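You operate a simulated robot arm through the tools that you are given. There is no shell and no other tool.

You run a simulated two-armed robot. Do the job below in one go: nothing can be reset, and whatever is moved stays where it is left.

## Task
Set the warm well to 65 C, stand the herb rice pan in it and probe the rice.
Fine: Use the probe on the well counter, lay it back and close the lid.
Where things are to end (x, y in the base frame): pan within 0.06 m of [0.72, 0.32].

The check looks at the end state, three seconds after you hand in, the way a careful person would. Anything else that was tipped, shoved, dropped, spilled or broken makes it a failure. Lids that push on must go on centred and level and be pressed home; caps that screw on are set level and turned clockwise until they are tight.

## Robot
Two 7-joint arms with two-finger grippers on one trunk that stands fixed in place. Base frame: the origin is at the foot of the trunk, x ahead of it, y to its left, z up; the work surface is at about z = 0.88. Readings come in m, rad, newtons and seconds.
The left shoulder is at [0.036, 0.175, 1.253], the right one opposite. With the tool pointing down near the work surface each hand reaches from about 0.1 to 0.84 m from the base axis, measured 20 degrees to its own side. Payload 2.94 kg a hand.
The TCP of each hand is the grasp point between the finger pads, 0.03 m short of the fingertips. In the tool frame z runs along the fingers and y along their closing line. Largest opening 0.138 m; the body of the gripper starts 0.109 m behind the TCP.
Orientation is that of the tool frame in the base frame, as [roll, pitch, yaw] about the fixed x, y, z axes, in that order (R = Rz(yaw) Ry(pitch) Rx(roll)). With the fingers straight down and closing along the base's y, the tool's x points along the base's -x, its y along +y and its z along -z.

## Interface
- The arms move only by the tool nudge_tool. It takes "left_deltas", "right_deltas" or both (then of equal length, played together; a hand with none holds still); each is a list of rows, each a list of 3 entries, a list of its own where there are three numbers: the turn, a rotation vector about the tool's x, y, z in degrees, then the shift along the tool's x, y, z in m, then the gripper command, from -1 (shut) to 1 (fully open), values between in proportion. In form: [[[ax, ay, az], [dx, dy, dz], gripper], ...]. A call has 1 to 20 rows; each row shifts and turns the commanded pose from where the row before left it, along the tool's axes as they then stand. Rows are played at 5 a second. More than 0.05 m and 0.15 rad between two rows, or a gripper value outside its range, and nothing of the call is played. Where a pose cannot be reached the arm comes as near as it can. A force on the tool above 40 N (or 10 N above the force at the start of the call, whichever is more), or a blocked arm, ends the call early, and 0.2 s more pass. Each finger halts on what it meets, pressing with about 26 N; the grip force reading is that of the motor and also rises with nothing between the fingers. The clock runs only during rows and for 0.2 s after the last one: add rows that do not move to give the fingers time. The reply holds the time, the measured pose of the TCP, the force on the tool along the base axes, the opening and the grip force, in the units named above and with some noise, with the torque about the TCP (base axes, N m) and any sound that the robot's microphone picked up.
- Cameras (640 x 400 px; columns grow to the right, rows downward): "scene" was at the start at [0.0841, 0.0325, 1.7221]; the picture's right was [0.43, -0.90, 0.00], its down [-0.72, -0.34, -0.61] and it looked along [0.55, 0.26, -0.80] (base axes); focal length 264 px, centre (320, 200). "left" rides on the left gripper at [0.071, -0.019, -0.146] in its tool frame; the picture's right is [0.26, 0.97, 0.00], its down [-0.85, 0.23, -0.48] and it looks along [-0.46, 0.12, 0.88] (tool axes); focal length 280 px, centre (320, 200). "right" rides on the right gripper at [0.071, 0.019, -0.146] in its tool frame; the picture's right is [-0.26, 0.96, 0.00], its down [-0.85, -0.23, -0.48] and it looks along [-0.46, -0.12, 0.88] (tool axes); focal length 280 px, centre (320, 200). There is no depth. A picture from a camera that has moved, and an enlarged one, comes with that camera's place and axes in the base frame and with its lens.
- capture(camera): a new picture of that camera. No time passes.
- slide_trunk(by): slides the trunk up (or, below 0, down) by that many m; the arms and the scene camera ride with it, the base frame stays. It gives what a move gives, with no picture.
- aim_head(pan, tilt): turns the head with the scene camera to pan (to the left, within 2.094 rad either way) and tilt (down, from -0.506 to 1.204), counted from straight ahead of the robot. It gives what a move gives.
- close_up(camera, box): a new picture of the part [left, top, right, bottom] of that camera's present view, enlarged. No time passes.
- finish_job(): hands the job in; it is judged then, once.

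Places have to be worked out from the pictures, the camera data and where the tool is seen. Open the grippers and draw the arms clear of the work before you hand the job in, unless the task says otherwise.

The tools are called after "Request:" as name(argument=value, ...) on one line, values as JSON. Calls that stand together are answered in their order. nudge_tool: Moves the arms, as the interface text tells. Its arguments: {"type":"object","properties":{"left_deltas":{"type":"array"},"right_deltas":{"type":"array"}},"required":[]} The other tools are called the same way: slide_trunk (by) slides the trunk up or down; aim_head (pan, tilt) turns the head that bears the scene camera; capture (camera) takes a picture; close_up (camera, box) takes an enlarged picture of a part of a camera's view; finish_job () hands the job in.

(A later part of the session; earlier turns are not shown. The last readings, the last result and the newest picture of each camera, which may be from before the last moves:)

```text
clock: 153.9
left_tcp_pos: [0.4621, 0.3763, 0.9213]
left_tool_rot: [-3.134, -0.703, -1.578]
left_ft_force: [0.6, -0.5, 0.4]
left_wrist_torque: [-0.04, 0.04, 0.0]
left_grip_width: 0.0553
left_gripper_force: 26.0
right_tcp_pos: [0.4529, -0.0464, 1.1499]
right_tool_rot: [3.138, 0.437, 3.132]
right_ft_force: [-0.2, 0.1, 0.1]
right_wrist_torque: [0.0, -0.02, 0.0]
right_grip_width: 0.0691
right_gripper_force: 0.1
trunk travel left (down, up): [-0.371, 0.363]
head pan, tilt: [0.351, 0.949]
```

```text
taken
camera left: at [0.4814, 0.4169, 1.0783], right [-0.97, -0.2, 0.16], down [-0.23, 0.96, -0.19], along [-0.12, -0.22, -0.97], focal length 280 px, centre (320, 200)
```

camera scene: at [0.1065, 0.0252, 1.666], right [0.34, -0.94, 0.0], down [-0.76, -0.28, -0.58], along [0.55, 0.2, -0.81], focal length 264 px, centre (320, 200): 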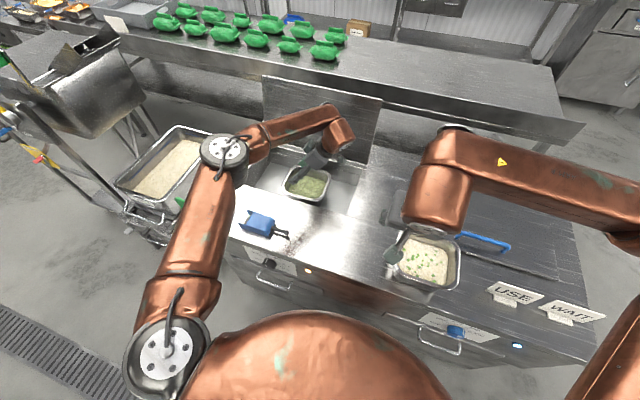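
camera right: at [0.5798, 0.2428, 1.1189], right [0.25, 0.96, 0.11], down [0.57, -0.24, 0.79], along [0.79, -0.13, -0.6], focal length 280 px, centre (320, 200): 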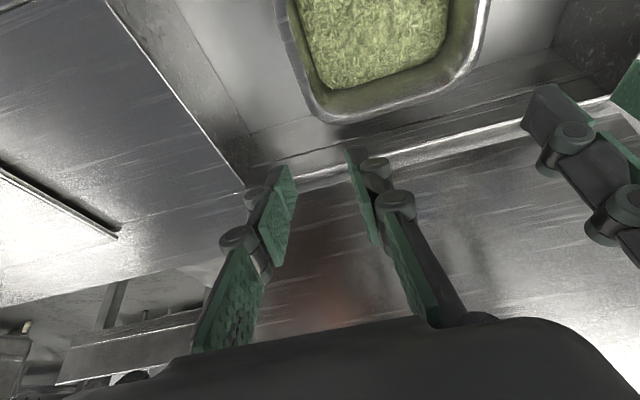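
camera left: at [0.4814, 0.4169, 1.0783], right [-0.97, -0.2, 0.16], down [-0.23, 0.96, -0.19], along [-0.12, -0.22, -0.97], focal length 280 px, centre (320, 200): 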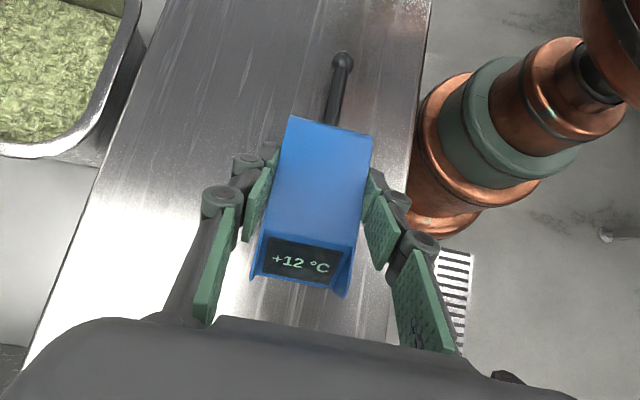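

Gripped (width 0.055). I note this pose for laying it back, and lift the probe 0.12 m.

Request:
nudge_tool(left_deltas=[[[0, 0, 0], [0.013, -0.0001, -0.0152], -1], [[0, 0, 0], [0.0195, -0.0002, -0.0228], -1], [[0, 0, 0], [0.0195, -0.0002, -0.0228], -1], [[0, 0, 0], [0.026, -0.0002, -0.0304], -1], [[0, 0, 0], [0, 0, 0], -1]])

Request:
capture(camera="left")

Request:
capture(camera="scene")

```text
clock: 155.1
left_tcp_pos: [0.4634, 0.3749, 1.0423]
left_tool_rot: [-3.134, -0.704, -1.577]
left_ft_force: [0.0, 0.4, -1.4]
left_wrist_torque: [0.0, 0.04, -0.02]
left_grip_width: 0.0552
left_gripper_force: 25.7
right_tcp_pos: [0.4533, -0.0476, 1.1484]
right_tool_rot: [3.137, 0.435, 3.131]
right_ft_force: [0.2, -0.2, 0.4]
right_wrist_torque: [0.02, 0.02, 0.01]
right_grip_width: 0.0691
right_gripper_force: 0.1
trunk travel left (down, up): [-0.371, 0.363]
head pan, tilt: [0.351, 0.949]
```

```text
taken
camera left: at [0.4819, 0.4153, 1.199], right [-0.97, -0.2, 0.17], down [-0.23, 0.96, -0.19], along [-0.12, -0.22, -0.97], focal length 280 px, centre (320, 200)
```

left: 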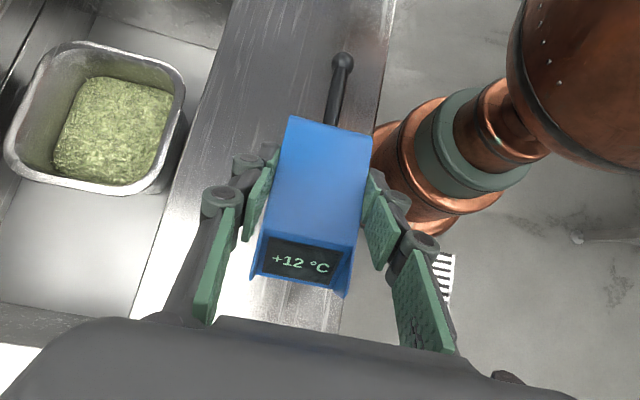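

```text
taken
camera scene: at [0.1074, 0.0268, 1.6658], right [0.34, -0.94, 0.0], down [-0.76, -0.28, -0.58], along [0.55, 0.2, -0.81], focal length 264 px, centre (320, 200)
```

scene: 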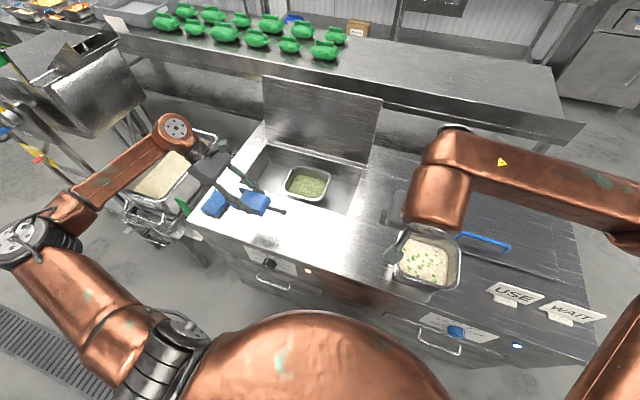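

The probe is held firmly. I move up and rotate it so its stem points down (75° about x), in free air.

Request:
nudge_tool(left_deltas=[[[0, 0, 0], [0.0199, -0.0119, -0.0259], -1], [[0, 0, 0], [0.0199, -0.0119, -0.0259], -1], [[0, 0, 0], [0.0199, -0.0119, -0.0259], -1], [[0, -7.5, 0], [0, 0, 0], -1], [[0, -7.5, 0], [0, 0, 0], -1], [[0, -7.5, 0], [0, 0, 0], -1], [[0, -7.5, 0], [0, 0, 0], -1], [[0, -7.5, 0], [0, 0, 0], -1], [[0, -7.5, 0], [0, 0, 0], -1], [[0, -7.5, 0], [0, 0, 0], -1], [[0, -7.5, 0], [0, 0, 0], -1], [[0, -7.5, 0], [0, 0, 0], -1], [[0, -7.5, 0], [0, 0, 0], -1], [[0, 0, 0], [0, 0, 0], -1]])

Request:
capture(camera="left")

Request:
capture(camera="scene")

```text
clock: 158.1
left_tcp_pos: [0.4963, 0.3815, 1.1388]
left_tool_rot: [-3.135, 0.606, -1.567]
left_ft_force: [-0.2, 0.7, -1.4]
left_wrist_torque: [0.0, 0.02, 0.01]
left_grip_width: 0.0551
left_gripper_force: 26.1
right_tcp_pos: [0.4528, -0.0468, 1.1493]
right_tool_rot: [3.138, 0.436, 3.13]
right_ft_force: [0.6, 0.7, -0.8]
right_wrist_torque: [-0.03, 0.01, -0.02]
right_grip_width: 0.069
right_gripper_force: 0.1
trunk travel left (down, up): [-0.371, 0.363]
head pan, tilt: [0.351, 0.949]
```

```text
taken
camera left: at [0.516, 0.2403, 1.2193], right [-0.96, -0.21, -0.16], down [-0.24, 0.43, 0.87], along [-0.12, 0.88, -0.46], focal length 280 px, centre (320, 200)
```

left: 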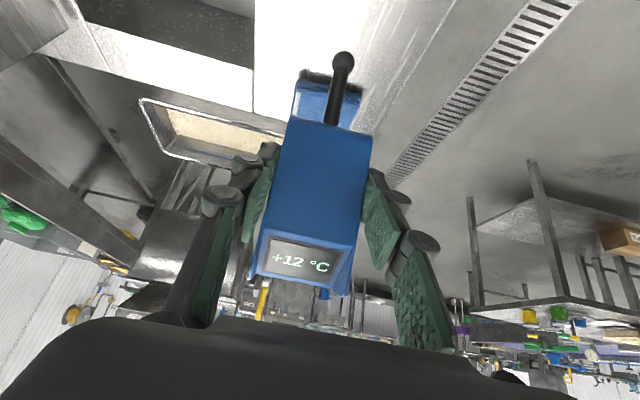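

```text
taken
camera scene: at [0.1068, 0.027, 1.6658], right [0.34, -0.94, 0.0], down [-0.76, -0.28, -0.58], along [0.55, 0.2, -0.81], focal length 264 px, centre (320, 200)
```

scene: 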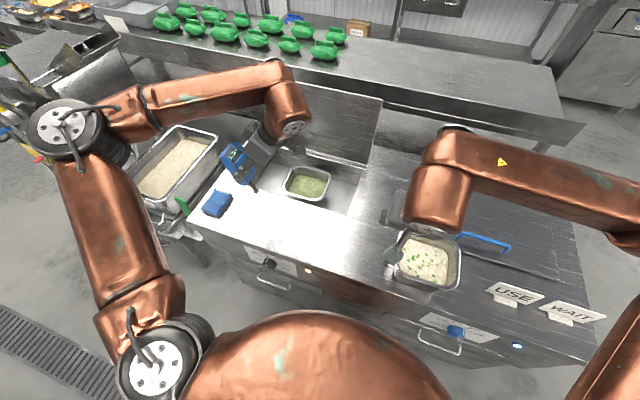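

The probe sits unchanged in the hand with its tip pointing down. I carry it over the pan at a safe height.

Request:
nudge_tool(left_deltas=[[[0, 0, 0], [0.0157, -0.0342, 0.0016], -1], [[0, 0, 0], [0.0157, -0.0342, 0.0016], -1], [[0, 0, 0], [0.0157, -0.0342, 0.0016], -1], [[0, 0, 0], [0.0157, -0.0342, 0.0016], -1], [[0, 0, 0], [0.0157, -0.0342, 0.0016], -1], [[0, 0, 0], [0.0157, -0.0342, 0.0016], -1], [[0, 0, 0], [0, 0, 0], -1]])

Request:
capture(camera="left")

Request:
close_up(camera="scene", box=[230, 90, 380, 220])

```text
clock: 159.7
left_tcp_pos: [0.7032, 0.3086, 1.0788]
left_tool_rot: [-3.135, 0.607, -1.568]
left_ft_force: [-1.2, -0.4, -0.9]
left_wrist_torque: [-0.04, -0.04, -0.04]
left_grip_width: 0.0552
left_gripper_force: 25.9
right_tcp_pos: [0.4527, -0.0466, 1.1485]
right_tool_rot: [3.137, 0.439, 3.132]
right_ft_force: [-0.2, 0.4, 0.8]
right_wrist_torque: [-0.03, -0.03, -0.02]
right_grip_width: 0.0691
right_gripper_force: 0.1
trunk travel left (down, up): [-0.371, 0.363]
head pan, tilt: [0.351, 0.949]
```

```text
taken
camera left: at [0.7221, 0.1677, 1.159], right [-0.96, -0.21, -0.15], down [-0.24, 0.43, 0.87], along [-0.12, 0.88, -0.46], focal length 280 px, centre (320, 200)
```

left: 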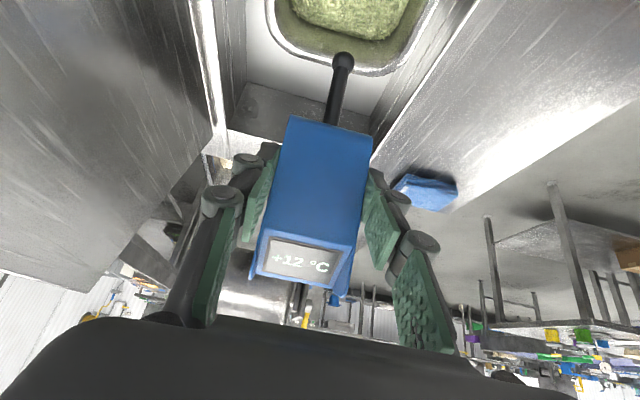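

```text
3.08 times, centred on (305, 155) of scene
camera zoom: at [0.1061, 0.0267, 1.666], right [0.34, -0.94, 0.0], down [-0.76, -0.28, -0.58], along [0.55, 0.2, -0.81], focal length 813 px, centre (366, 338)
```

zoom: 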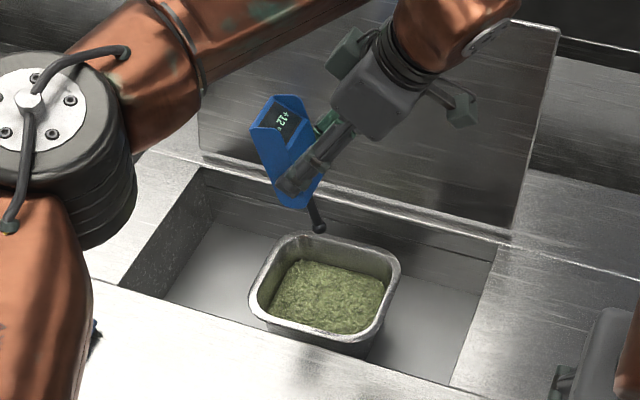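

The tip hangs over the pan at about (0.703, 0.30, 0.97). I lower 0.12 m so the tip is just above the rice.

Request:
nudge_tool(left_deltas=[[[0, 0, 0], [0.0171, 0.0002, 0.0247], -1], [[0, 0, 0], [0.0171, 0.0002, 0.0247], -1], [[0, 0, 0], [0.0171, 0.0002, 0.0247], -1], [[0, 0, 0], [0.0171, 0.0002, 0.0247], -1], [[0, 0, 0], [0, 0, 0], -1]])

Request:
close_up(camera="scene", box=[230, 90, 380, 220])

Request:
capture(camera="left")

```text
clock: 160.9
left_tcp_pos: [0.7028, 0.3071, 0.9596]
left_tool_rot: [-3.134, 0.606, -1.566]
left_ft_force: [0.7, -0.1, -0.1]
left_wrist_torque: [-0.02, -0.02, -0.02]
left_grip_width: 0.0553
left_gripper_force: 25.6
right_tcp_pos: [0.4534, -0.0487, 1.1479]
right_tool_rot: [3.136, 0.438, 3.132]
right_ft_force: [-0.1, -0.4, 0.1]
right_wrist_torque: [0.01, -0.03, 0.0]
right_grip_width: 0.0687
right_gripper_force: 0.0
trunk travel left (down, up): [-0.371, 0.363]
head pan, tilt: [0.351, 0.949]
```

```text
3.08 times, centred on (305, 155) of scene
camera zoom: at [0.1066, 0.0254, 1.666], right [0.34, -0.94, 0.0], down [-0.76, -0.28, -0.58], along [0.55, 0.2, -0.81], focal length 813 px, centre (366, 338)
```

zoom: 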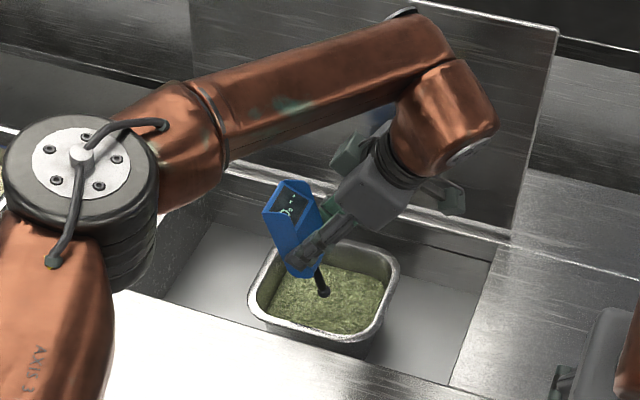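

```text
taken
camera left: at [0.7229, 0.1664, 1.039], right [-0.96, -0.21, -0.16], down [-0.24, 0.43, 0.87], along [-0.12, 0.88, -0.46], focal length 280 px, centre (320, 200)
```

left: 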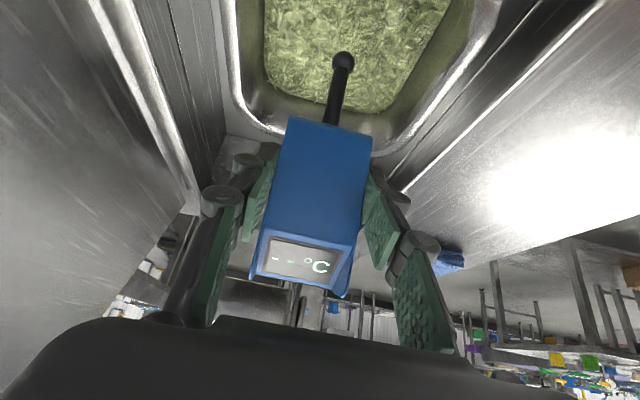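

The display changed to "-- °C" – it has begun sensing. I lower the tip into the rice in small rows, watching the force.

Request:
nudge_tool(left_deltas=[[[0, 0, 0], [0.0068, 0.0001, 0.0099], -1], [[0, 0, 0], [0.0068, 0.0001, 0.0099], -1], [[0, 0, 0], [0.0068, 0.0001, 0.0099], -1], [[0, 0, 0], [0, 0, 0], -1]])

Request:
capture(camera="left")

```text
clock: 161.9
left_tcp_pos: [0.7029, 0.3079, 0.9222]
left_tool_rot: [-3.134, 0.604, -1.567]
left_ft_force: [-0.1, 0.8, -0.3]
left_wrist_torque: [-0.05, 0.01, 0.0]
left_grip_width: 0.0555
left_gripper_force: 25.6
right_tcp_pos: [0.4528, -0.0483, 1.1479]
right_tool_rot: [3.136, 0.434, 3.13]
right_ft_force: [1.0, -0.4, 0.3]
right_wrist_torque: [0.0, 0.01, 0.02]
right_grip_width: 0.0693
right_gripper_force: 0.0
trunk travel left (down, up): [-0.371, 0.363]
head pan, tilt: [0.351, 0.949]
```

```text
taken
camera left: at [0.7222, 0.1669, 1.0027], right [-0.96, -0.21, -0.15], down [-0.24, 0.43, 0.87], along [-0.12, 0.88, -0.46], focal length 280 px, centre (320, 200)
```

left: 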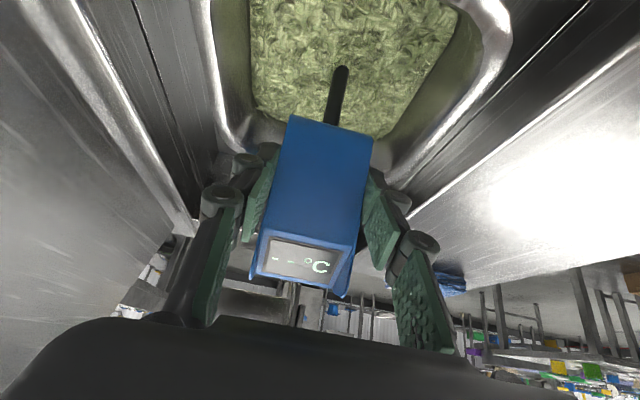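

The ball tip is in the rice without noticeable force. I go about 1.8 cm deeper and hold still for the reading.

Request:
nudge_tool(left_deltas=[[[0, 0, 0], [0.0051, 0, 0.0074], -1], [[0, 0, 0], [0.0051, 0, 0.0074], -1], [[0, 0, 0], [0, 0, 0], -1], [[0, 0, 0], [0, 0, 0], -1], [[0, 0, 0], [0, 0, 0], -1], [[0, 0, 0], [0, 0, 0], -1], [[0, 0, 0], [0, 0, 0], -1], [[0, 0, 0], [0, 0, 0], -1], [[0, 0, 0], [0, 0, 0], -1], [[0, 0, 0], [0, 0, 0], -1], [[0, 0, 0], [0, 0, 0], -1], [[0, 0, 0], [0, 0, 0], -1], [[0, 0, 0], [0, 0, 0], -1], [[0, 0, 0], [0, 0, 0], -1]])

Request:
close_up(camera="left", box=[220, 50, 420, 310])

Request:
close_up(camera="scene", box=[230, 90, 380, 220])

```text
clock: 164.9
left_tcp_pos: [0.704, 0.3079, 0.9055]
left_tool_rot: [-3.134, 0.605, -1.567]
left_ft_force: [-0.1, 0.7, -1.0]
left_wrist_torque: [-0.04, -0.01, 0.01]
left_grip_width: 0.0551
left_gripper_force: 25.9
right_tcp_pos: [0.4537, -0.0477, 1.1483]
right_tool_rot: [3.137, 0.436, 3.131]
right_ft_force: [-1.0, -0.6, -0.2]
right_wrist_torque: [-0.01, -0.01, 0.04]
right_grip_width: 0.0688
right_gripper_force: 0.1
trunk travel left (down, up): [-0.371, 0.363]
head pan, tilt: [0.351, 0.949]
```

```text
1.54 times, centred on (320, 180) of left
camera zoom: at [0.7222, 0.1668, 0.9853], right [-0.96, -0.21, -0.15], down [-0.23, 0.43, 0.87], along [-0.12, 0.88, -0.46], focal length 431 px, centre (320, 231)
```

zoom: 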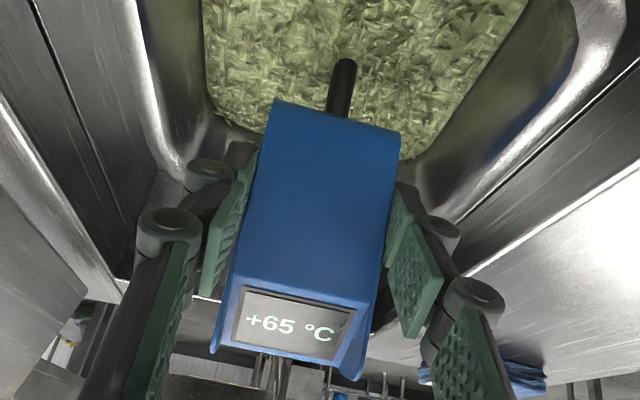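

```text
3.08 times, centred on (305, 155) of scene
camera zoom: at [0.1073, 0.0256, 1.6658], right [0.34, -0.94, 0.0], down [-0.76, -0.28, -0.58], along [0.55, 0.2, -0.81], focal length 813 px, centre (366, 338)
```

zoom: 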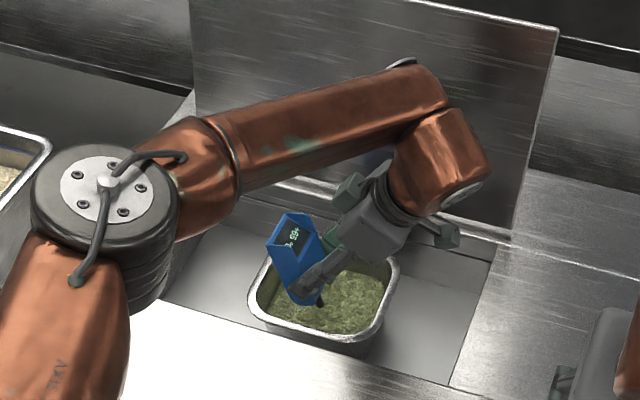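

The probe reads +65 °C. I draw it straight up out of the rice and carry it back over the counter.

Request:
nudge_tool(left_deltas=[[[0, 0, 0], [-0.0085, -0.0001, -0.0123], -1], [[0, 0, 0], [-0.0128, -0.0001, -0.0185], -1], [[0, 0, 0], [-0.0171, -0.0002, -0.0247], -1], [[0, 0, 0], [-0.0171, -0.0002, -0.0247], -1], [[0, 0, 0], [-0.0171, -0.0002, -0.0247], -1], [[0, 0, 0], [-0.0171, -0.0002, -0.0247], -1], [[0, 0, 0], [-0.0128, -0.0002, -0.0185], -1], [[0, 0, 0], [-0.0157, 0.0342, -0.0016], -1], [[0, 0, 0], [-0.0157, 0.0342, -0.0016], -1], [[0, 0, 0], [-0.0157, 0.0342, -0.0016], -1], [[0, 0, 0], [-0.0157, 0.0342, -0.0016], -1], [[0, 0, 0], [-0.0157, 0.0342, -0.0016], -1], [[0, 0, 0], [-0.0157, 0.0342, -0.0016], -1], [[0, 0, 0], [0, 0, 0], -1]])

Request:
capture(camera="left")

Request:
capture(camera="scene")

```text
clock: 167.9
left_tcp_pos: [0.4978, 0.3798, 1.1464]
left_tool_rot: [-3.137, 0.605, -1.569]
left_ft_force: [-0.6, -0.5, -1.4]
left_wrist_torque: [0.0, -0.01, 0.01]
left_grip_width: 0.0556
left_gripper_force: 26.2
right_tcp_pos: [0.454, -0.0491, 1.1479]
right_tool_rot: [3.137, 0.437, 3.131]
right_ft_force: [-0.1, 0.8, 0.5]
right_wrist_torque: [0.02, 0.01, 0.04]
right_grip_width: 0.069
right_gripper_force: 0.0
trunk travel left (down, up): [-0.371, 0.363]
head pan, tilt: [0.351, 0.949]
```

```text
taken
camera left: at [0.5172, 0.2388, 1.2254], right [-0.96, -0.21, -0.15], down [-0.23, 0.43, 0.87], along [-0.12, 0.88, -0.46], focal length 280 px, centre (320, 200)
```

left: 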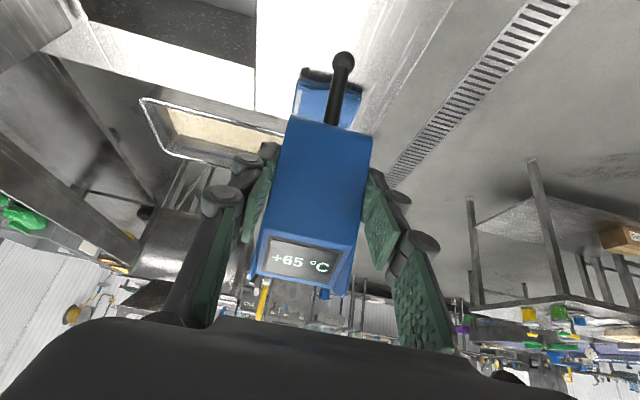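

```text
taken
camera scene: at [0.1086, 0.025, 1.6657], right [0.34, -0.94, 0.0], down [-0.76, -0.28, -0.58], along [0.55, 0.2, -0.81], focal length 264 px, centre (320, 200)
```

scene: 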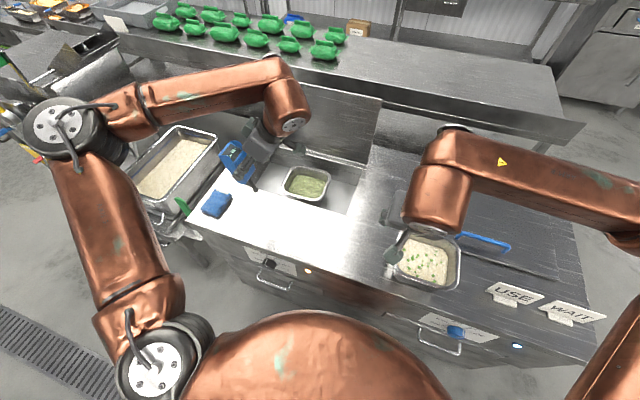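

The reading is held at +65 °C. I rotate the probe back level and lower it to just above its old place.

Request:
nudge_tool(left_deltas=[[[0, 7.5, 0], [0, 0, 0], -1], [[0, 7.5, 0], [0, 0, 0], -1], [[0, 7.5, 0], [0, 0, 0], -1], [[0, 7.5, 0], [0, 0, 0], -1], [[0, 7.5, 0], [0, 0, 0], -1], [[0, 7.5, 0], [0, 0, 0], -1], [[0, 7.5, 0], [0, 0, 0], -1], [[0, 7.5, 0], [0, 0, 0], -1], [[0, 7.5, 0], [0, 0, 0], -1], [[0, 7.5, 0], [0, 0, 0], -1], [[0, 0, 0], [-0.0254, 0.0074, 0.0308], -1], [[0, 0, 0], [-0.0254, 0.0074, 0.0308], -1], [[0, 0, 0], [-0.0254, 0.0074, 0.0308], -1], [[0, 0, 0], [-0.0254, 0.0074, 0.0308], -1], [[0, 0, 0], [-0.0254, 0.0074, 0.0308], -1], [[0, 0, 0], [0, 0, 0], -1]])

Request:
capture(camera="left")

Request:
capture(camera="scene")

```text
clock: 171.3
left_tcp_pos: [0.4595, 0.3782, 0.9461]
left_tool_rot: [-3.132, -0.704, -1.577]
left_ft_force: [0.2, -0.4, -0.3]
left_wrist_torque: [0.01, 0.0, -0.02]
left_grip_width: 0.0553
left_gripper_force: 26.2
right_tcp_pos: [0.4528, -0.0487, 1.1496]
right_tool_rot: [3.137, 0.437, 3.131]
right_ft_force: [0.7, -0.3, 0.1]
right_wrist_torque: [0.02, 0.0, 0.01]
right_grip_width: 0.0688
right_gripper_force: 0.0
trunk travel left (down, up): [-0.371, 0.363]
head pan, tilt: [0.351, 0.949]
```

```text
taken
camera left: at [0.4796, 0.4181, 1.1031], right [-0.97, -0.2, 0.16], down [-0.23, 0.96, -0.19], along [-0.12, -0.22, -0.97], focal length 280 px, centre (320, 200)
```

left: 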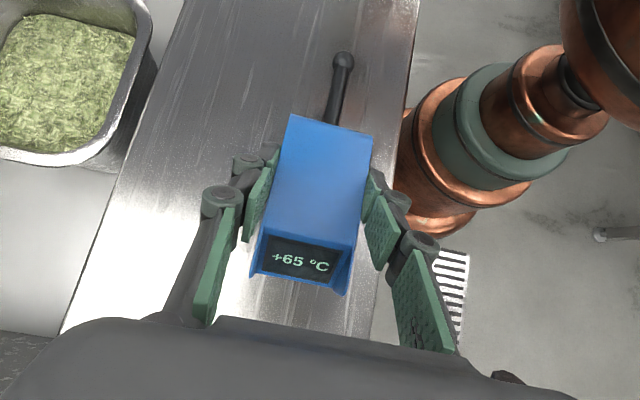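

```text
taken
camera scene: at [0.1068, 0.0254, 1.6659], right [0.34, -0.94, 0.0], down [-0.76, -0.28, -0.58], along [0.55, 0.2, -0.81], focal length 264 px, centre (320, 200)
```

scene: 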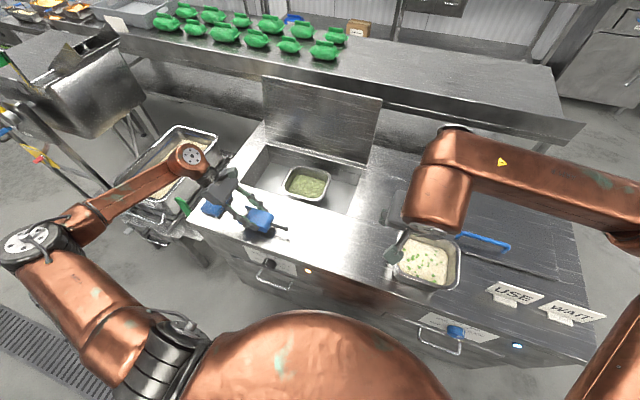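

Level and above its old spot. I lower the last 2.4 cm gently until it touches.

Request:
nudge_tool(left_deltas=[[[0, 0, 0], [-0.0071, -0.0011, 0.0094], -1], [[0, 0, 0], [-0.0071, -0.0011, 0.0094], -1], [[0, 0, 0], [0, 0, 0], -1]])

```text
clock: 172.1
left_tcp_pos: [0.4638, 0.3756, 0.9222]
left_tool_rot: [-3.132, -0.703, -1.577]
left_ft_force: [0.5, 0.8, -1.6]
left_wrist_torque: [0.03, 0.01, 0.0]
left_grip_width: 0.0549
left_gripper_force: 25.7
right_tcp_pos: [0.4522, -0.0482, 1.1485]
right_tool_rot: [3.137, 0.436, 3.129]
right_ft_force: [0.6, 0.1, 0.6]
right_wrist_torque: [0.0, 0.01, -0.04]
right_grip_width: 0.0691
right_gripper_force: 0.1
trunk travel left (down, up): [-0.371, 0.363]
head pan, tilt: [0.351, 0.949]
```

Request:
nudge_tool(left_deltas=[[[0, 0, 0], [-0.0007, 0, 0.0008], -1], [[0, 0, 0], [0, 0, 0], -1]])

```text
clock: 172.7
left_tcp_pos: [0.4626, 0.3756, 0.9203]
left_tool_rot: [-3.133, -0.703, -1.579]
left_ft_force: [0.3, -0.3, 1.2]
left_wrist_torque: [0.13, 0.08, -0.03]
left_grip_width: 0.0552
left_gripper_force: 26.1
right_tcp_pos: [0.4534, -0.0481, 1.1483]
right_tool_rot: [3.139, 0.44, 3.132]
right_ft_force: [-0.5, 0.7, -0.3]
right_wrist_torque: [0.03, 0.03, -0.01]
right_grip_width: 0.069
right_gripper_force: 0.0
trunk travel left (down, up): [-0.371, 0.363]
head pan, tilt: [0.351, 0.949]
```

The force has turned upward (+1.2 N), so the probe rests on the counter. I open the fingers.

Request:
nudge_tool(left_deltas=[[[0, 0, 0], [0, 0, 0], 0.1], [[0, 0, 0], [0, 0, 0], 0.2], [[0, 0, 0], [0, 0, 0], 0.2], [[0, 0, 0], [0, 0, 0], 0.2]])

Request:
capture(camera="left")

```text
clock: 173.7
left_tcp_pos: [0.4627, 0.3765, 0.9206]
left_tool_rot: [-3.134, -0.703, -1.577]
left_ft_force: [0.1, 0.1, 0.3]
left_wrist_torque: [0.0, 0.0, 0.01]
left_grip_width: 0.0828
left_gripper_force: 0.0
right_tcp_pos: [0.4527, -0.0477, 1.1488]
right_tool_rot: [3.139, 0.435, 3.133]
right_ft_force: [-0.6, 0.0, -0.2]
right_wrist_torque: [-0.01, 0.02, -0.01]
right_grip_width: 0.0689
right_gripper_force: 0.2
trunk travel left (down, up): [-0.371, 0.363]
head pan, tilt: [0.351, 0.949]
```

```text
taken
camera left: at [0.4826, 0.4167, 1.0784], right [-0.97, -0.2, 0.16], down [-0.23, 0.96, -0.19], along [-0.12, -0.22, -0.97], focal length 280 px, centre (320, 200)
```

left: 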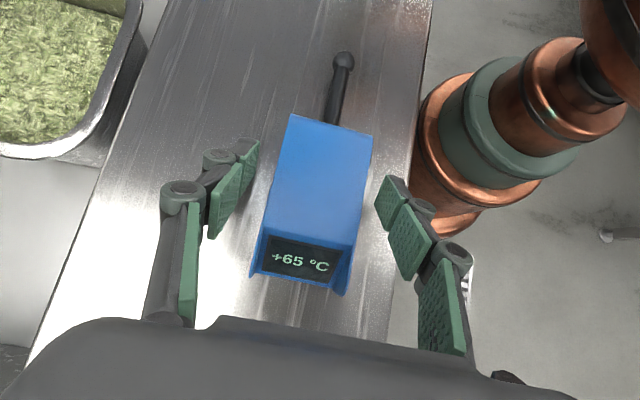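

The probe lies back in its place, released. I lift the left hand straight up off it and look at the lid for closing.

Request:
nudge_tool(left_deltas=[[[0, 0, 0], [0.0195, -0.0002, -0.0228], 0.2], [[0, 0, 0], [0.0195, -0.0002, -0.0228], 0.2], [[0, 0, 0], [0.026, -0.0002, -0.0304], 0.2], [[0, 0, 0], [0.026, -0.0002, -0.0304], 0.2], [[0, 0, 0], [0.026, -0.0002, -0.0304], 0.2], [[0, 0, 0], [0.0195, -0.0002, -0.0228], 0.2], [[0, 0, 0], [0, 0, 0], 0.2]])

Request:
capture(camera="left")

Request:
capture(camera="scene")

Request:
close_up(camera="scene", box=[240, 60, 400, 180])

```text
clock: 175.3
left_tcp_pos: [0.4643, 0.3752, 1.1321]
left_tool_rot: [-3.135, -0.703, -1.576]
left_ft_force: [0.4, -0.1, 0.7]
left_wrist_torque: [-0.01, -0.02, -0.01]
left_grip_width: 0.0831
left_gripper_force: 0.2
right_tcp_pos: [0.4531, -0.0479, 1.149]
right_tool_rot: [3.138, 0.436, 3.133]
right_ft_force: [0.1, 0.2, 0.3]
right_wrist_torque: [-0.02, 0.01, 0.01]
right_grip_width: 0.069
right_gripper_force: 0.0
trunk travel left (down, up): [-0.371, 0.363]
head pan, tilt: [0.351, 0.949]
```

```text
taken
camera left: at [0.4828, 0.4158, 1.2896], right [-0.97, -0.2, 0.16], down [-0.23, 0.96, -0.19], along [-0.12, -0.22, -0.97], focal length 280 px, centre (320, 200)
```

left: 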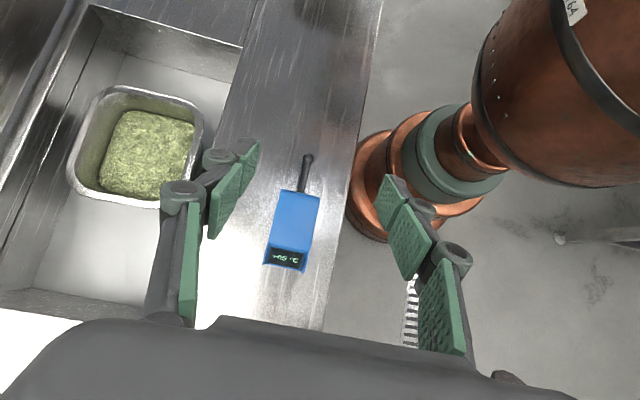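

```text
taken
camera scene: at [0.107, 0.0264, 1.6658], right [0.34, -0.94, 0.0], down [-0.76, -0.28, -0.58], along [0.55, 0.2, -0.81], focal length 264 px, centre (320, 200)
```

scene: 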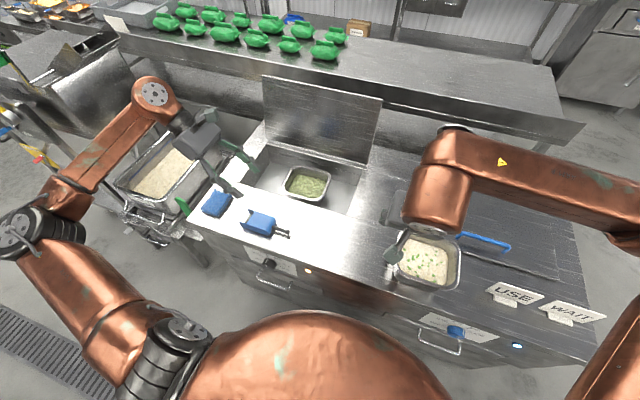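

```text
3.33 times, centred on (320, 120) of scene
camera zoom: at [0.107, 0.0264, 1.6658], right [0.34, -0.94, 0.0], down [-0.76, -0.28, -0.58], along [0.55, 0.2, -0.81], focal length 881 px, centre (320, 467)
```

zoom: 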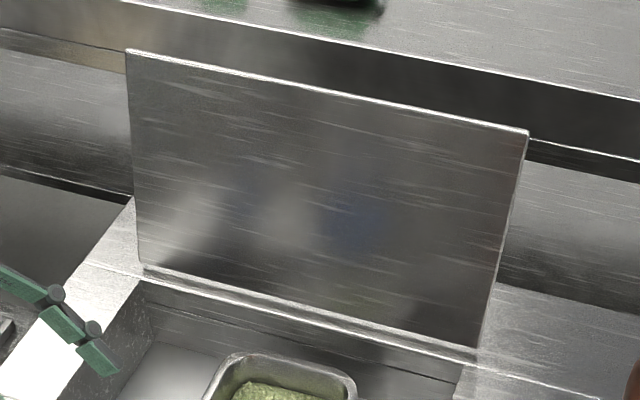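

Left hand is clear and the probe lies as before. The lid's top edge is at x≈0.920, z≈1.143 (about 14° past vertical). I'll cage that edge with the left hand's two fingers (one over the top, one in front), so first I un-lean the hand and pitch it forward 50°, then move near the lid at y≈0.42.

Request:
nudge_tool(left_deltas=[[[0, -8.05, 0], [0, 0, -0.01], 0.304], [[0, -8.05, 0], [0, 0, -0.01], 0.304], [[0, -8.05, 0], [0, 0, -0.01], 0.304], [[0, -8.05, 0], [0, 0, -0.01], 0.304], [[0, -8.05, 0], [0, 0, -0.01], 0.304], [[7.14, 0, 0], [0, 0, 0], 0.304], [[7.14, 0, 0], [0, 0, 0], 0.304], [[7.14, 0, 0], [0, 0, 0], 0.304], [[7.14, 0, 0], [0, 0, 0], 0.304], [[7.14, 0, 0], [0, 0, 0], 0.304], [[7.14, 0, 0], [0, 0, 0], 0.304], [[7.14, 0, 0], [0, 0, 0], 0.304], [[0, 0, 0], [0, 0, 0], 0.304]])

Request:
capture(camera="scene")

```text
clock: 178.1
left_tcp_pos: [0.464, 0.3953, 1.1751]
left_tool_rot: [-2.262, -0.003, -1.571]
left_ft_force: [-0.5, -0.1, 0.1]
left_wrist_torque: [-0.01, 0.01, -0.03]
left_grip_width: 0.0904
left_gripper_force: 0.1
right_tcp_pos: [0.4527, -0.0485, 1.1478]
right_tool_rot: [3.139, 0.434, 3.132]
right_ft_force: [-0.6, -1.0, 0.1]
right_wrist_torque: [0.02, 0.05, 0.02]
right_grip_width: 0.0692
right_gripper_force: 0.1
trunk travel left (down, up): [-0.371, 0.363]
head pan, tilt: [0.351, 0.949]
```

```text
taken
camera scene: at [0.1072, 0.0264, 1.6658], right [0.34, -0.94, 0.0], down [-0.76, -0.28, -0.58], along [0.55, 0.2, -0.81], focal length 264 px, centre (320, 200)
```

scene: 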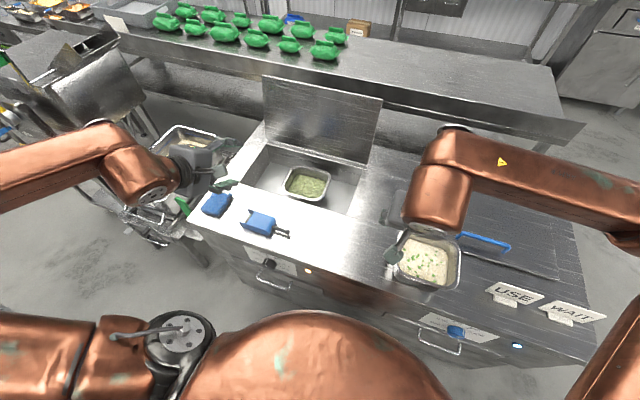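

I move the left hand forward to just in front of and above the lid's top edge.

Request:
nudge_tool(left_deltas=[[[0, 0, 0], [-0.0031, -0.0276, 0.0285], 0.304], [[0, 0, 0], [-0.0031, -0.0276, 0.0285], 0.304], [[0, 0, 0], [-0.0031, -0.0276, 0.0285], 0.304], [[0, 0, 0], [-0.0031, -0.0276, 0.0285], 0.304], [[0, 0, 0], [-0.0031, -0.0276, 0.0285], 0.304], [[0, 0, 0], [-0.0031, -0.0276, 0.0285], 0.304], [[0, 0, 0], [-0.0031, -0.0276, 0.0285], 0.304], [[0, 0, 0], [-0.0031, -0.0276, 0.0285], 0.304], [[0, 0, 0], [0, 0, 0], 0.304]])

Request:
capture(camera="left")

Request:
close_up(camera="scene", box=[220, 60, 400, 200])

```text
clock: 180.1
left_tcp_pos: [0.7789, 0.4207, 1.2032]
left_tool_rot: [-2.262, -0.002, -1.572]
left_ft_force: [-0.4, -0.6, 0.5]
left_wrist_torque: [-0.03, -0.02, 0.0]
left_grip_width: 0.09
left_gripper_force: 0.1
right_tcp_pos: [0.452, -0.0461, 1.1479]
right_tool_rot: [3.138, 0.439, 3.132]
right_ft_force: [0.6, 0.0, -0.4]
right_wrist_torque: [0.03, 0.01, 0.04]
right_grip_width: 0.0689
right_gripper_force: 0.1
trunk travel left (down, up): [-0.371, 0.363]
head pan, tilt: [0.351, 0.949]
```

```text
taken
camera left: at [0.6806, 0.3504, 1.3104], right [-0.62, -0.26, -0.74], down [-0.51, 0.85, 0.12], along [0.6, 0.46, -0.66], focal length 280 px, centre (320, 200)
```

left: 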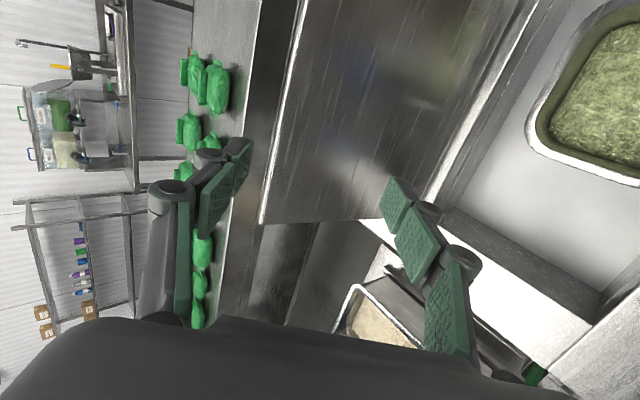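

```text
2.86 times, centred on (310, 130) of scene
camera zoom: at [0.1058, 0.0262, 1.666], right [0.34, -0.94, 0.0], down [-0.76, -0.28, -0.58], along [0.55, 0.2, -0.81], focal length 755 px, centre (349, 400)
```

zoom: 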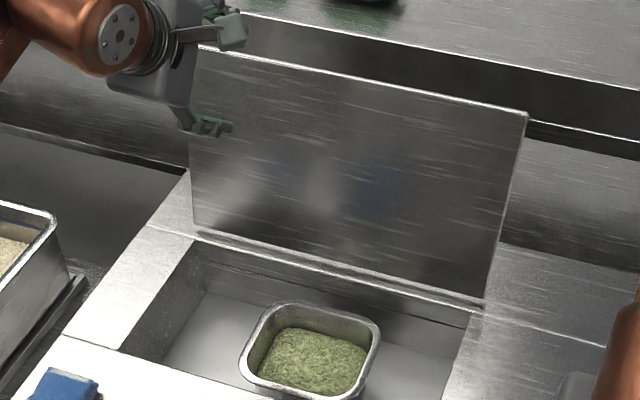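

The lid edge runs between the two fingers in view, and its corner re-measures at (0.921, 0.552, 1.138). I move forward so the upper finger passes over the edge.

Request:
nudge_tool(left_deltas=[[[0, 0, 0], [0, -0.0128, 0.0353], 0.304], [[0, 0, 0], [0, -0.0128, 0.0353], 0.304], [[0, 0, 0], [0, -0.0128, 0.0353], 0.304], [[0, 0, 0], [0, 0, 0], 0.304]])

Request:
capture(camera="left")

Request:
close_up(camera="scene", box=[220, 60, 400, 200])

```text
clock: 181.1
left_tcp_pos: [0.8853, 0.4215, 1.1628]
left_tool_rot: [-2.263, -0.003, -1.572]
left_ft_force: [-0.5, 0.5, 0.8]
left_wrist_torque: [0.01, 0.0, -0.01]
left_grip_width: 0.0898
left_gripper_force: 0.1
right_tcp_pos: [0.4517, -0.0466, 1.1504]
right_tool_rot: [3.137, 0.437, 3.13]
right_ft_force: [-0.6, -0.3, 0.6]
right_wrist_torque: [-0.03, -0.03, -0.02]
right_grip_width: 0.0692
right_gripper_force: 0.1
trunk travel left (down, up): [-0.371, 0.363]
head pan, tilt: [0.351, 0.949]
```

```text
taken
camera left: at [0.7861, 0.3504, 1.2716], right [-0.62, -0.26, -0.74], down [-0.51, 0.85, 0.13], along [0.6, 0.46, -0.66], focal length 280 px, centre (320, 200)
```

left: 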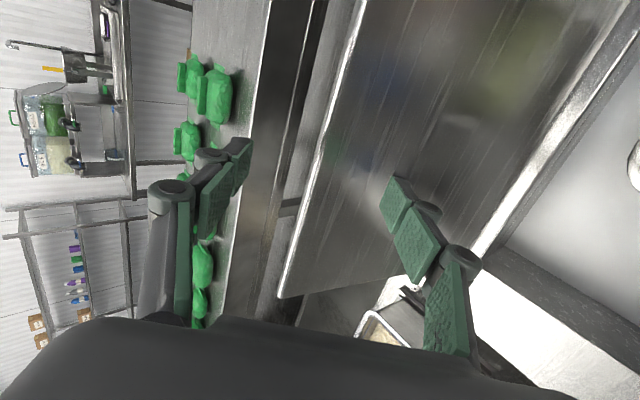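

```text
2.86 times, centred on (310, 130) of scene
camera zoom: at [0.1056, 0.0265, 1.666], right [0.34, -0.94, 0.0], down [-0.76, -0.28, -0.58], along [0.55, 0.2, -0.81], focal length 755 px, centre (349, 400)
```

zoom: 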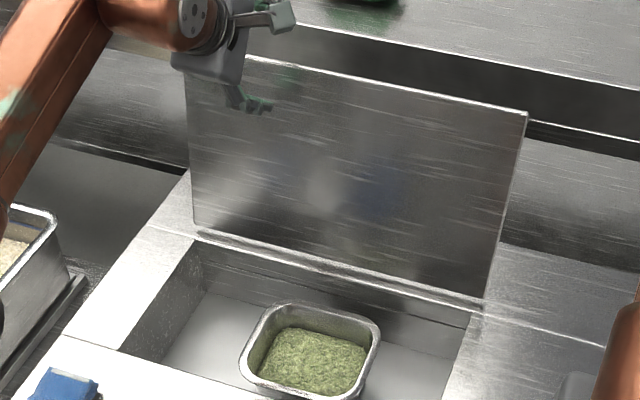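

The upper finger is over the edge and the lower one in front of the lid. I lower toward contact with the edge.

Request:
nudge_tool(left_deltas=[[[0, 0, 0], [0, 0.0092, 0.0076], 0.304], [[0, 0, 0], [0, 0.0092, 0.0076], 0.304], [[0, 0, 0], [0, 0.0092, 0.0076], 0.304], [[0, 0, 0], [0, 0, 0], 0.304]])

Request:
capture(camera="left")

```text
clock: 182.1
left_tcp_pos: [0.8865, 0.4203, 1.1265]
left_tool_rot: [-2.263, -0.001, -1.574]
left_ft_force: [0.0, 0.5, -0.4]
left_wrist_torque: [0.0, 0.04, 0.01]
left_grip_width: 0.0902
left_gripper_force: 0.0
right_tcp_pos: [0.454, -0.048, 1.1494]
right_tool_rot: [3.137, 0.436, 3.132]
right_ft_force: [-0.2, 0.5, -0.3]
right_wrist_torque: [0.0, 0.02, -0.02]
right_grip_width: 0.0687
right_gripper_force: 0.0
trunk travel left (down, up): [-0.371, 0.363]
head pan, tilt: [0.351, 0.949]
```

```text
taken
camera left: at [0.787, 0.3497, 1.2347], right [-0.62, -0.26, -0.74], down [-0.51, 0.85, 0.13], along [0.6, 0.46, -0.66], focal length 280 px, centre (320, 200)
```

left: 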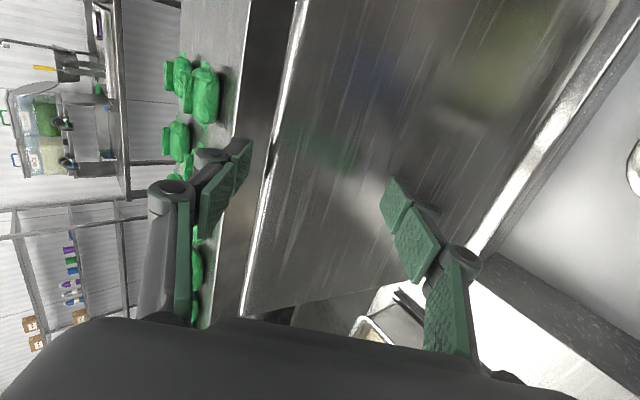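

Edge and upper finger are almost together. I lower 1.4 cm more to get the fingertip behind the edge.

Request:
nudge_tool(left_deltas=[[[0, 0, 0], [0, 0.0054, 0.0045], 0.304], [[0, 0, 0], [0, 0.0054, 0.0045], 0.304], [[0, 0, 0], [0, 0, 0], 0.304]])

Request:
capture(camera="left")

```text
clock: 182.9
left_tcp_pos: [0.886, 0.4211, 1.114]
left_tool_rot: [-2.261, -0.001, -1.571]
left_ft_force: [1.3, 0.1, 1.0]
left_wrist_torque: [-0.05, -0.01, -0.03]
left_grip_width: 0.0915
left_gripper_force: 0.7
right_tcp_pos: [0.4524, -0.0482, 1.1494]
right_tool_rot: [3.137, 0.435, 3.132]
right_ft_force: [0.7, 0.4, 1.0]
right_wrist_torque: [0.03, 0.02, -0.02]
right_grip_width: 0.0689
right_gripper_force: 0.1
trunk travel left (down, up): [-0.371, 0.363]
head pan, tilt: [0.351, 0.949]
```

```text
taken
camera left: at [0.7872, 0.3495, 1.2212], right [-0.62, -0.26, -0.74], down [-0.51, 0.85, 0.12], along [0.6, 0.46, -0.66], focal length 280 px, centre (320, 200)
```

left: 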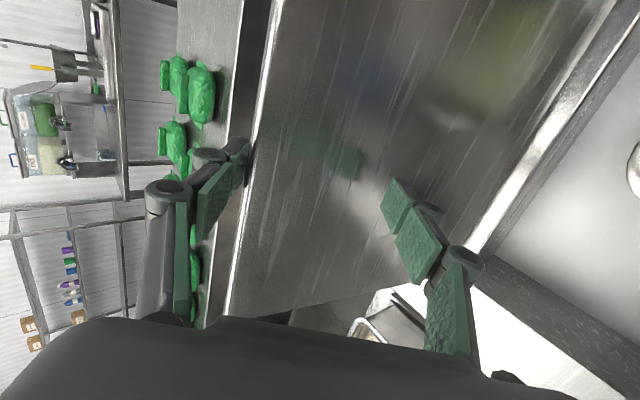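

The upper finger now touches the edge. I pull it back gently, 3 cm toward me.

Request:
nudge_tool(left_deltas=[[[0, 0, 0], [0, 0.0084, -0.0125], 0.304], [[0, 0, 0], [0, 0.0084, -0.0125], 0.304], [[0, 0, 0], [0, 0, 0], 0.304]])

Request:
capture(camera="left")

Request:
close_up(camera="scene", box=[220, 60, 400, 200])

```text
clock: 183.7
left_tcp_pos: [0.8557, 0.4199, 1.1165]
left_tool_rot: [-2.26, -0.002, -1.574]
left_ft_force: [4.4, -2.4, 7.7]
left_wrist_torque: [0.04, -0.15, -0.14]
left_grip_width: 0.0964
left_gripper_force: 4.8
right_tcp_pos: [0.4523, -0.0491, 1.1488]
right_tool_rot: [3.138, 0.436, 3.132]
right_ft_force: [0.6, -0.8, 1.1]
right_wrist_torque: [-0.03, 0.01, -0.01]
right_grip_width: 0.069
right_gripper_force: 0.0
trunk travel left (down, up): [-0.371, 0.363]
head pan, tilt: [0.351, 0.949]
```

```text
taken
camera left: at [0.7565, 0.3487, 1.2254], right [-0.61, -0.26, -0.74], down [-0.51, 0.85, 0.12], along [0.6, 0.46, -0.66], focal length 280 px, centre (320, 200)
```

left: 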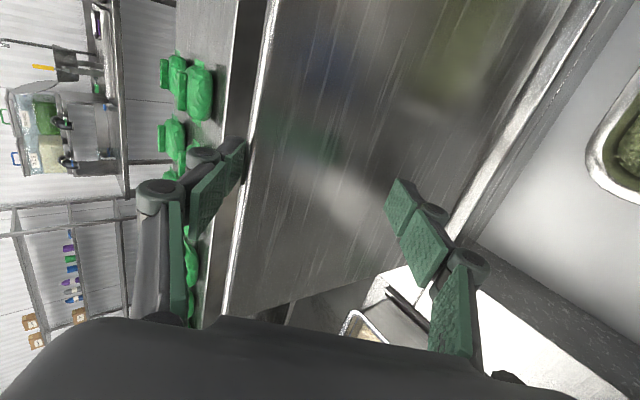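

```text
2.86 times, centred on (310, 130) of scene
camera zoom: at [0.1066, 0.0248, 1.666], right [0.34, -0.94, 0.0], down [-0.76, -0.28, -0.58], along [0.55, 0.2, -0.81], focal length 755 px, centre (349, 400)
```

zoom: 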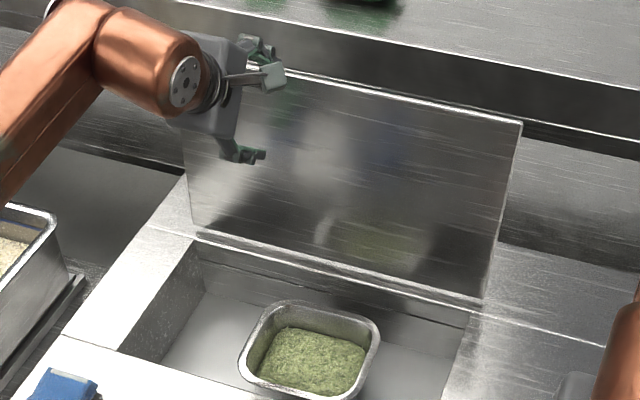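

The lid follows (now about 7° past vertical). I keep pulling back another 3 cm.

Request:
nudge_tool(left_deltas=[[[0, 0, 0], [0, 0.0084, -0.0125], 0.304], [[0, 0, 0], [0, 0.0084, -0.0125], 0.304], [[0, 0, 0], [0, 0, 0], 0.304]])

Request:
capture(camera="left")

Request:
close_up(camera="scene", box=[220, 60, 400, 200])

```text
clock: 184.5
left_tcp_pos: [0.826, 0.4207, 1.1191]
left_tool_rot: [-2.264, -0.001, -1.571]
left_ft_force: [3.5, -0.9, 8.7]
left_wrist_torque: [0.07, -0.18, 0.0]
left_grip_width: 0.0967
left_gripper_force: 5.1
right_tcp_pos: [0.4525, -0.0478, 1.1492]
right_tool_rot: [3.135, 0.437, 3.132]
right_ft_force: [-0.1, 0.3, 0.1]
right_wrist_torque: [0.0, -0.02, 0.02]
right_grip_width: 0.0691
right_gripper_force: 0.1
trunk travel left (down, up): [-0.371, 0.363]
head pan, tilt: [0.351, 0.949]
```

```text
taken
camera left: at [0.7264, 0.3488, 1.2276], right [-0.62, -0.26, -0.74], down [-0.51, 0.85, 0.13], along [0.6, 0.46, -0.66], focal length 280 px, centre (320, 200)
```

left: 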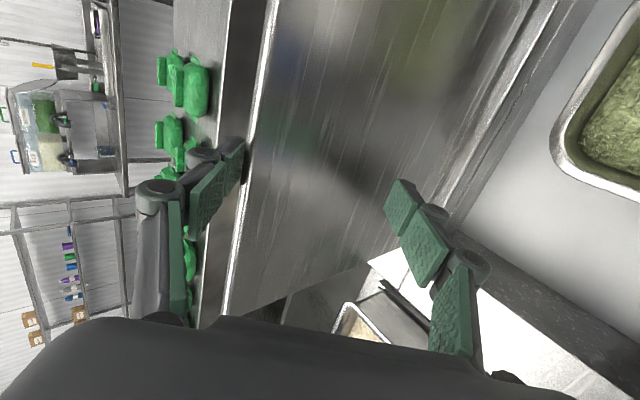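

```text
2.86 times, centred on (310, 130) of scene
camera zoom: at [0.1066, 0.0249, 1.6659], right [0.34, -0.94, 0.0], down [-0.76, -0.28, -0.58], along [0.55, 0.2, -0.81], focal length 755 px, centre (349, 400)
```

zoom: 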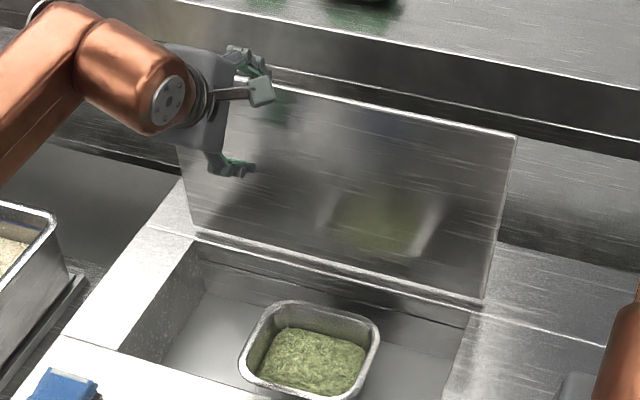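

The lid is at about vertical. To keep its coming fall onto the lower finger small, I narrow the finger gap while keeping the upper finger on the edge, and pull on a little.

Request:
nudge_tool(left_deltas=[[[0, 0, 0], [0, -0.006, 0], 0.15], [[0, 0, 0], [0, -0.006, 0], 0.03], [[0, 0, 0], [0, 0.0064, -0.0077], 0.03], [[0, 0, 0], [0, 0, 0], 0.03]])

Request:
capture(camera="left")

Request:
close_up(camera="scene", box=[220, 60, 400, 200])

```text
clock: 185.5
left_tcp_pos: [0.8239, 0.4199, 1.1265]
left_tool_rot: [-2.264, 0.0, -1.57]
left_ft_force: [2.0, 1.0, 3.7]
left_wrist_torque: [0.04, -0.05, 0.02]
left_grip_width: 0.0734
left_gripper_force: 1.7
right_tcp_pos: [0.4527, -0.0489, 1.148]
right_tool_rot: [3.137, 0.437, 3.13]
right_ft_force: [-0.6, 0.1, -0.8]
right_wrist_torque: [0.03, 0.03, -0.03]
right_grip_width: 0.0691
right_gripper_force: 0.1
trunk travel left (down, up): [-0.371, 0.363]
head pan, tilt: [0.351, 0.949]
```

```text
taken
camera left: at [0.7246, 0.3494, 1.2358], right [-0.62, -0.26, -0.74], down [-0.51, 0.85, 0.13], along [0.6, 0.46, -0.66], focal length 280 px, centre (320, 200)
```

left: 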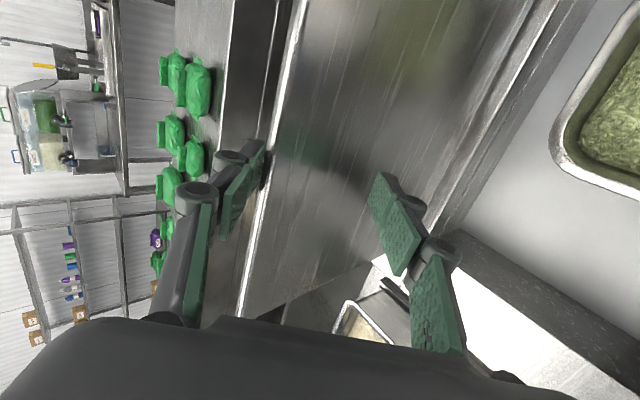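

```text
2.86 times, centred on (310, 130) of scene
camera zoom: at [0.1071, 0.0256, 1.6658], right [0.34, -0.94, 0.0], down [-0.76, -0.28, -0.58], along [0.55, 0.2, -0.81], focal length 755 px, centre (349, 400)
```

zoom: 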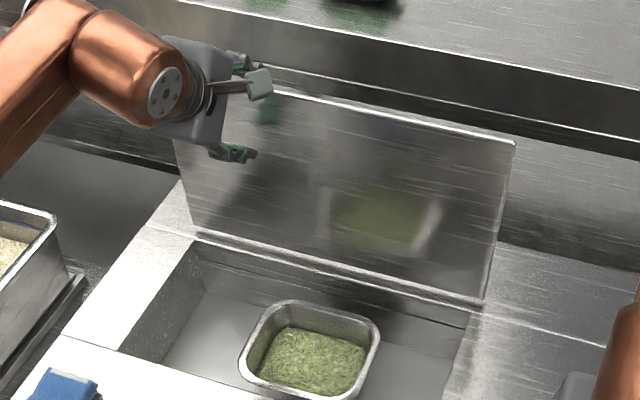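

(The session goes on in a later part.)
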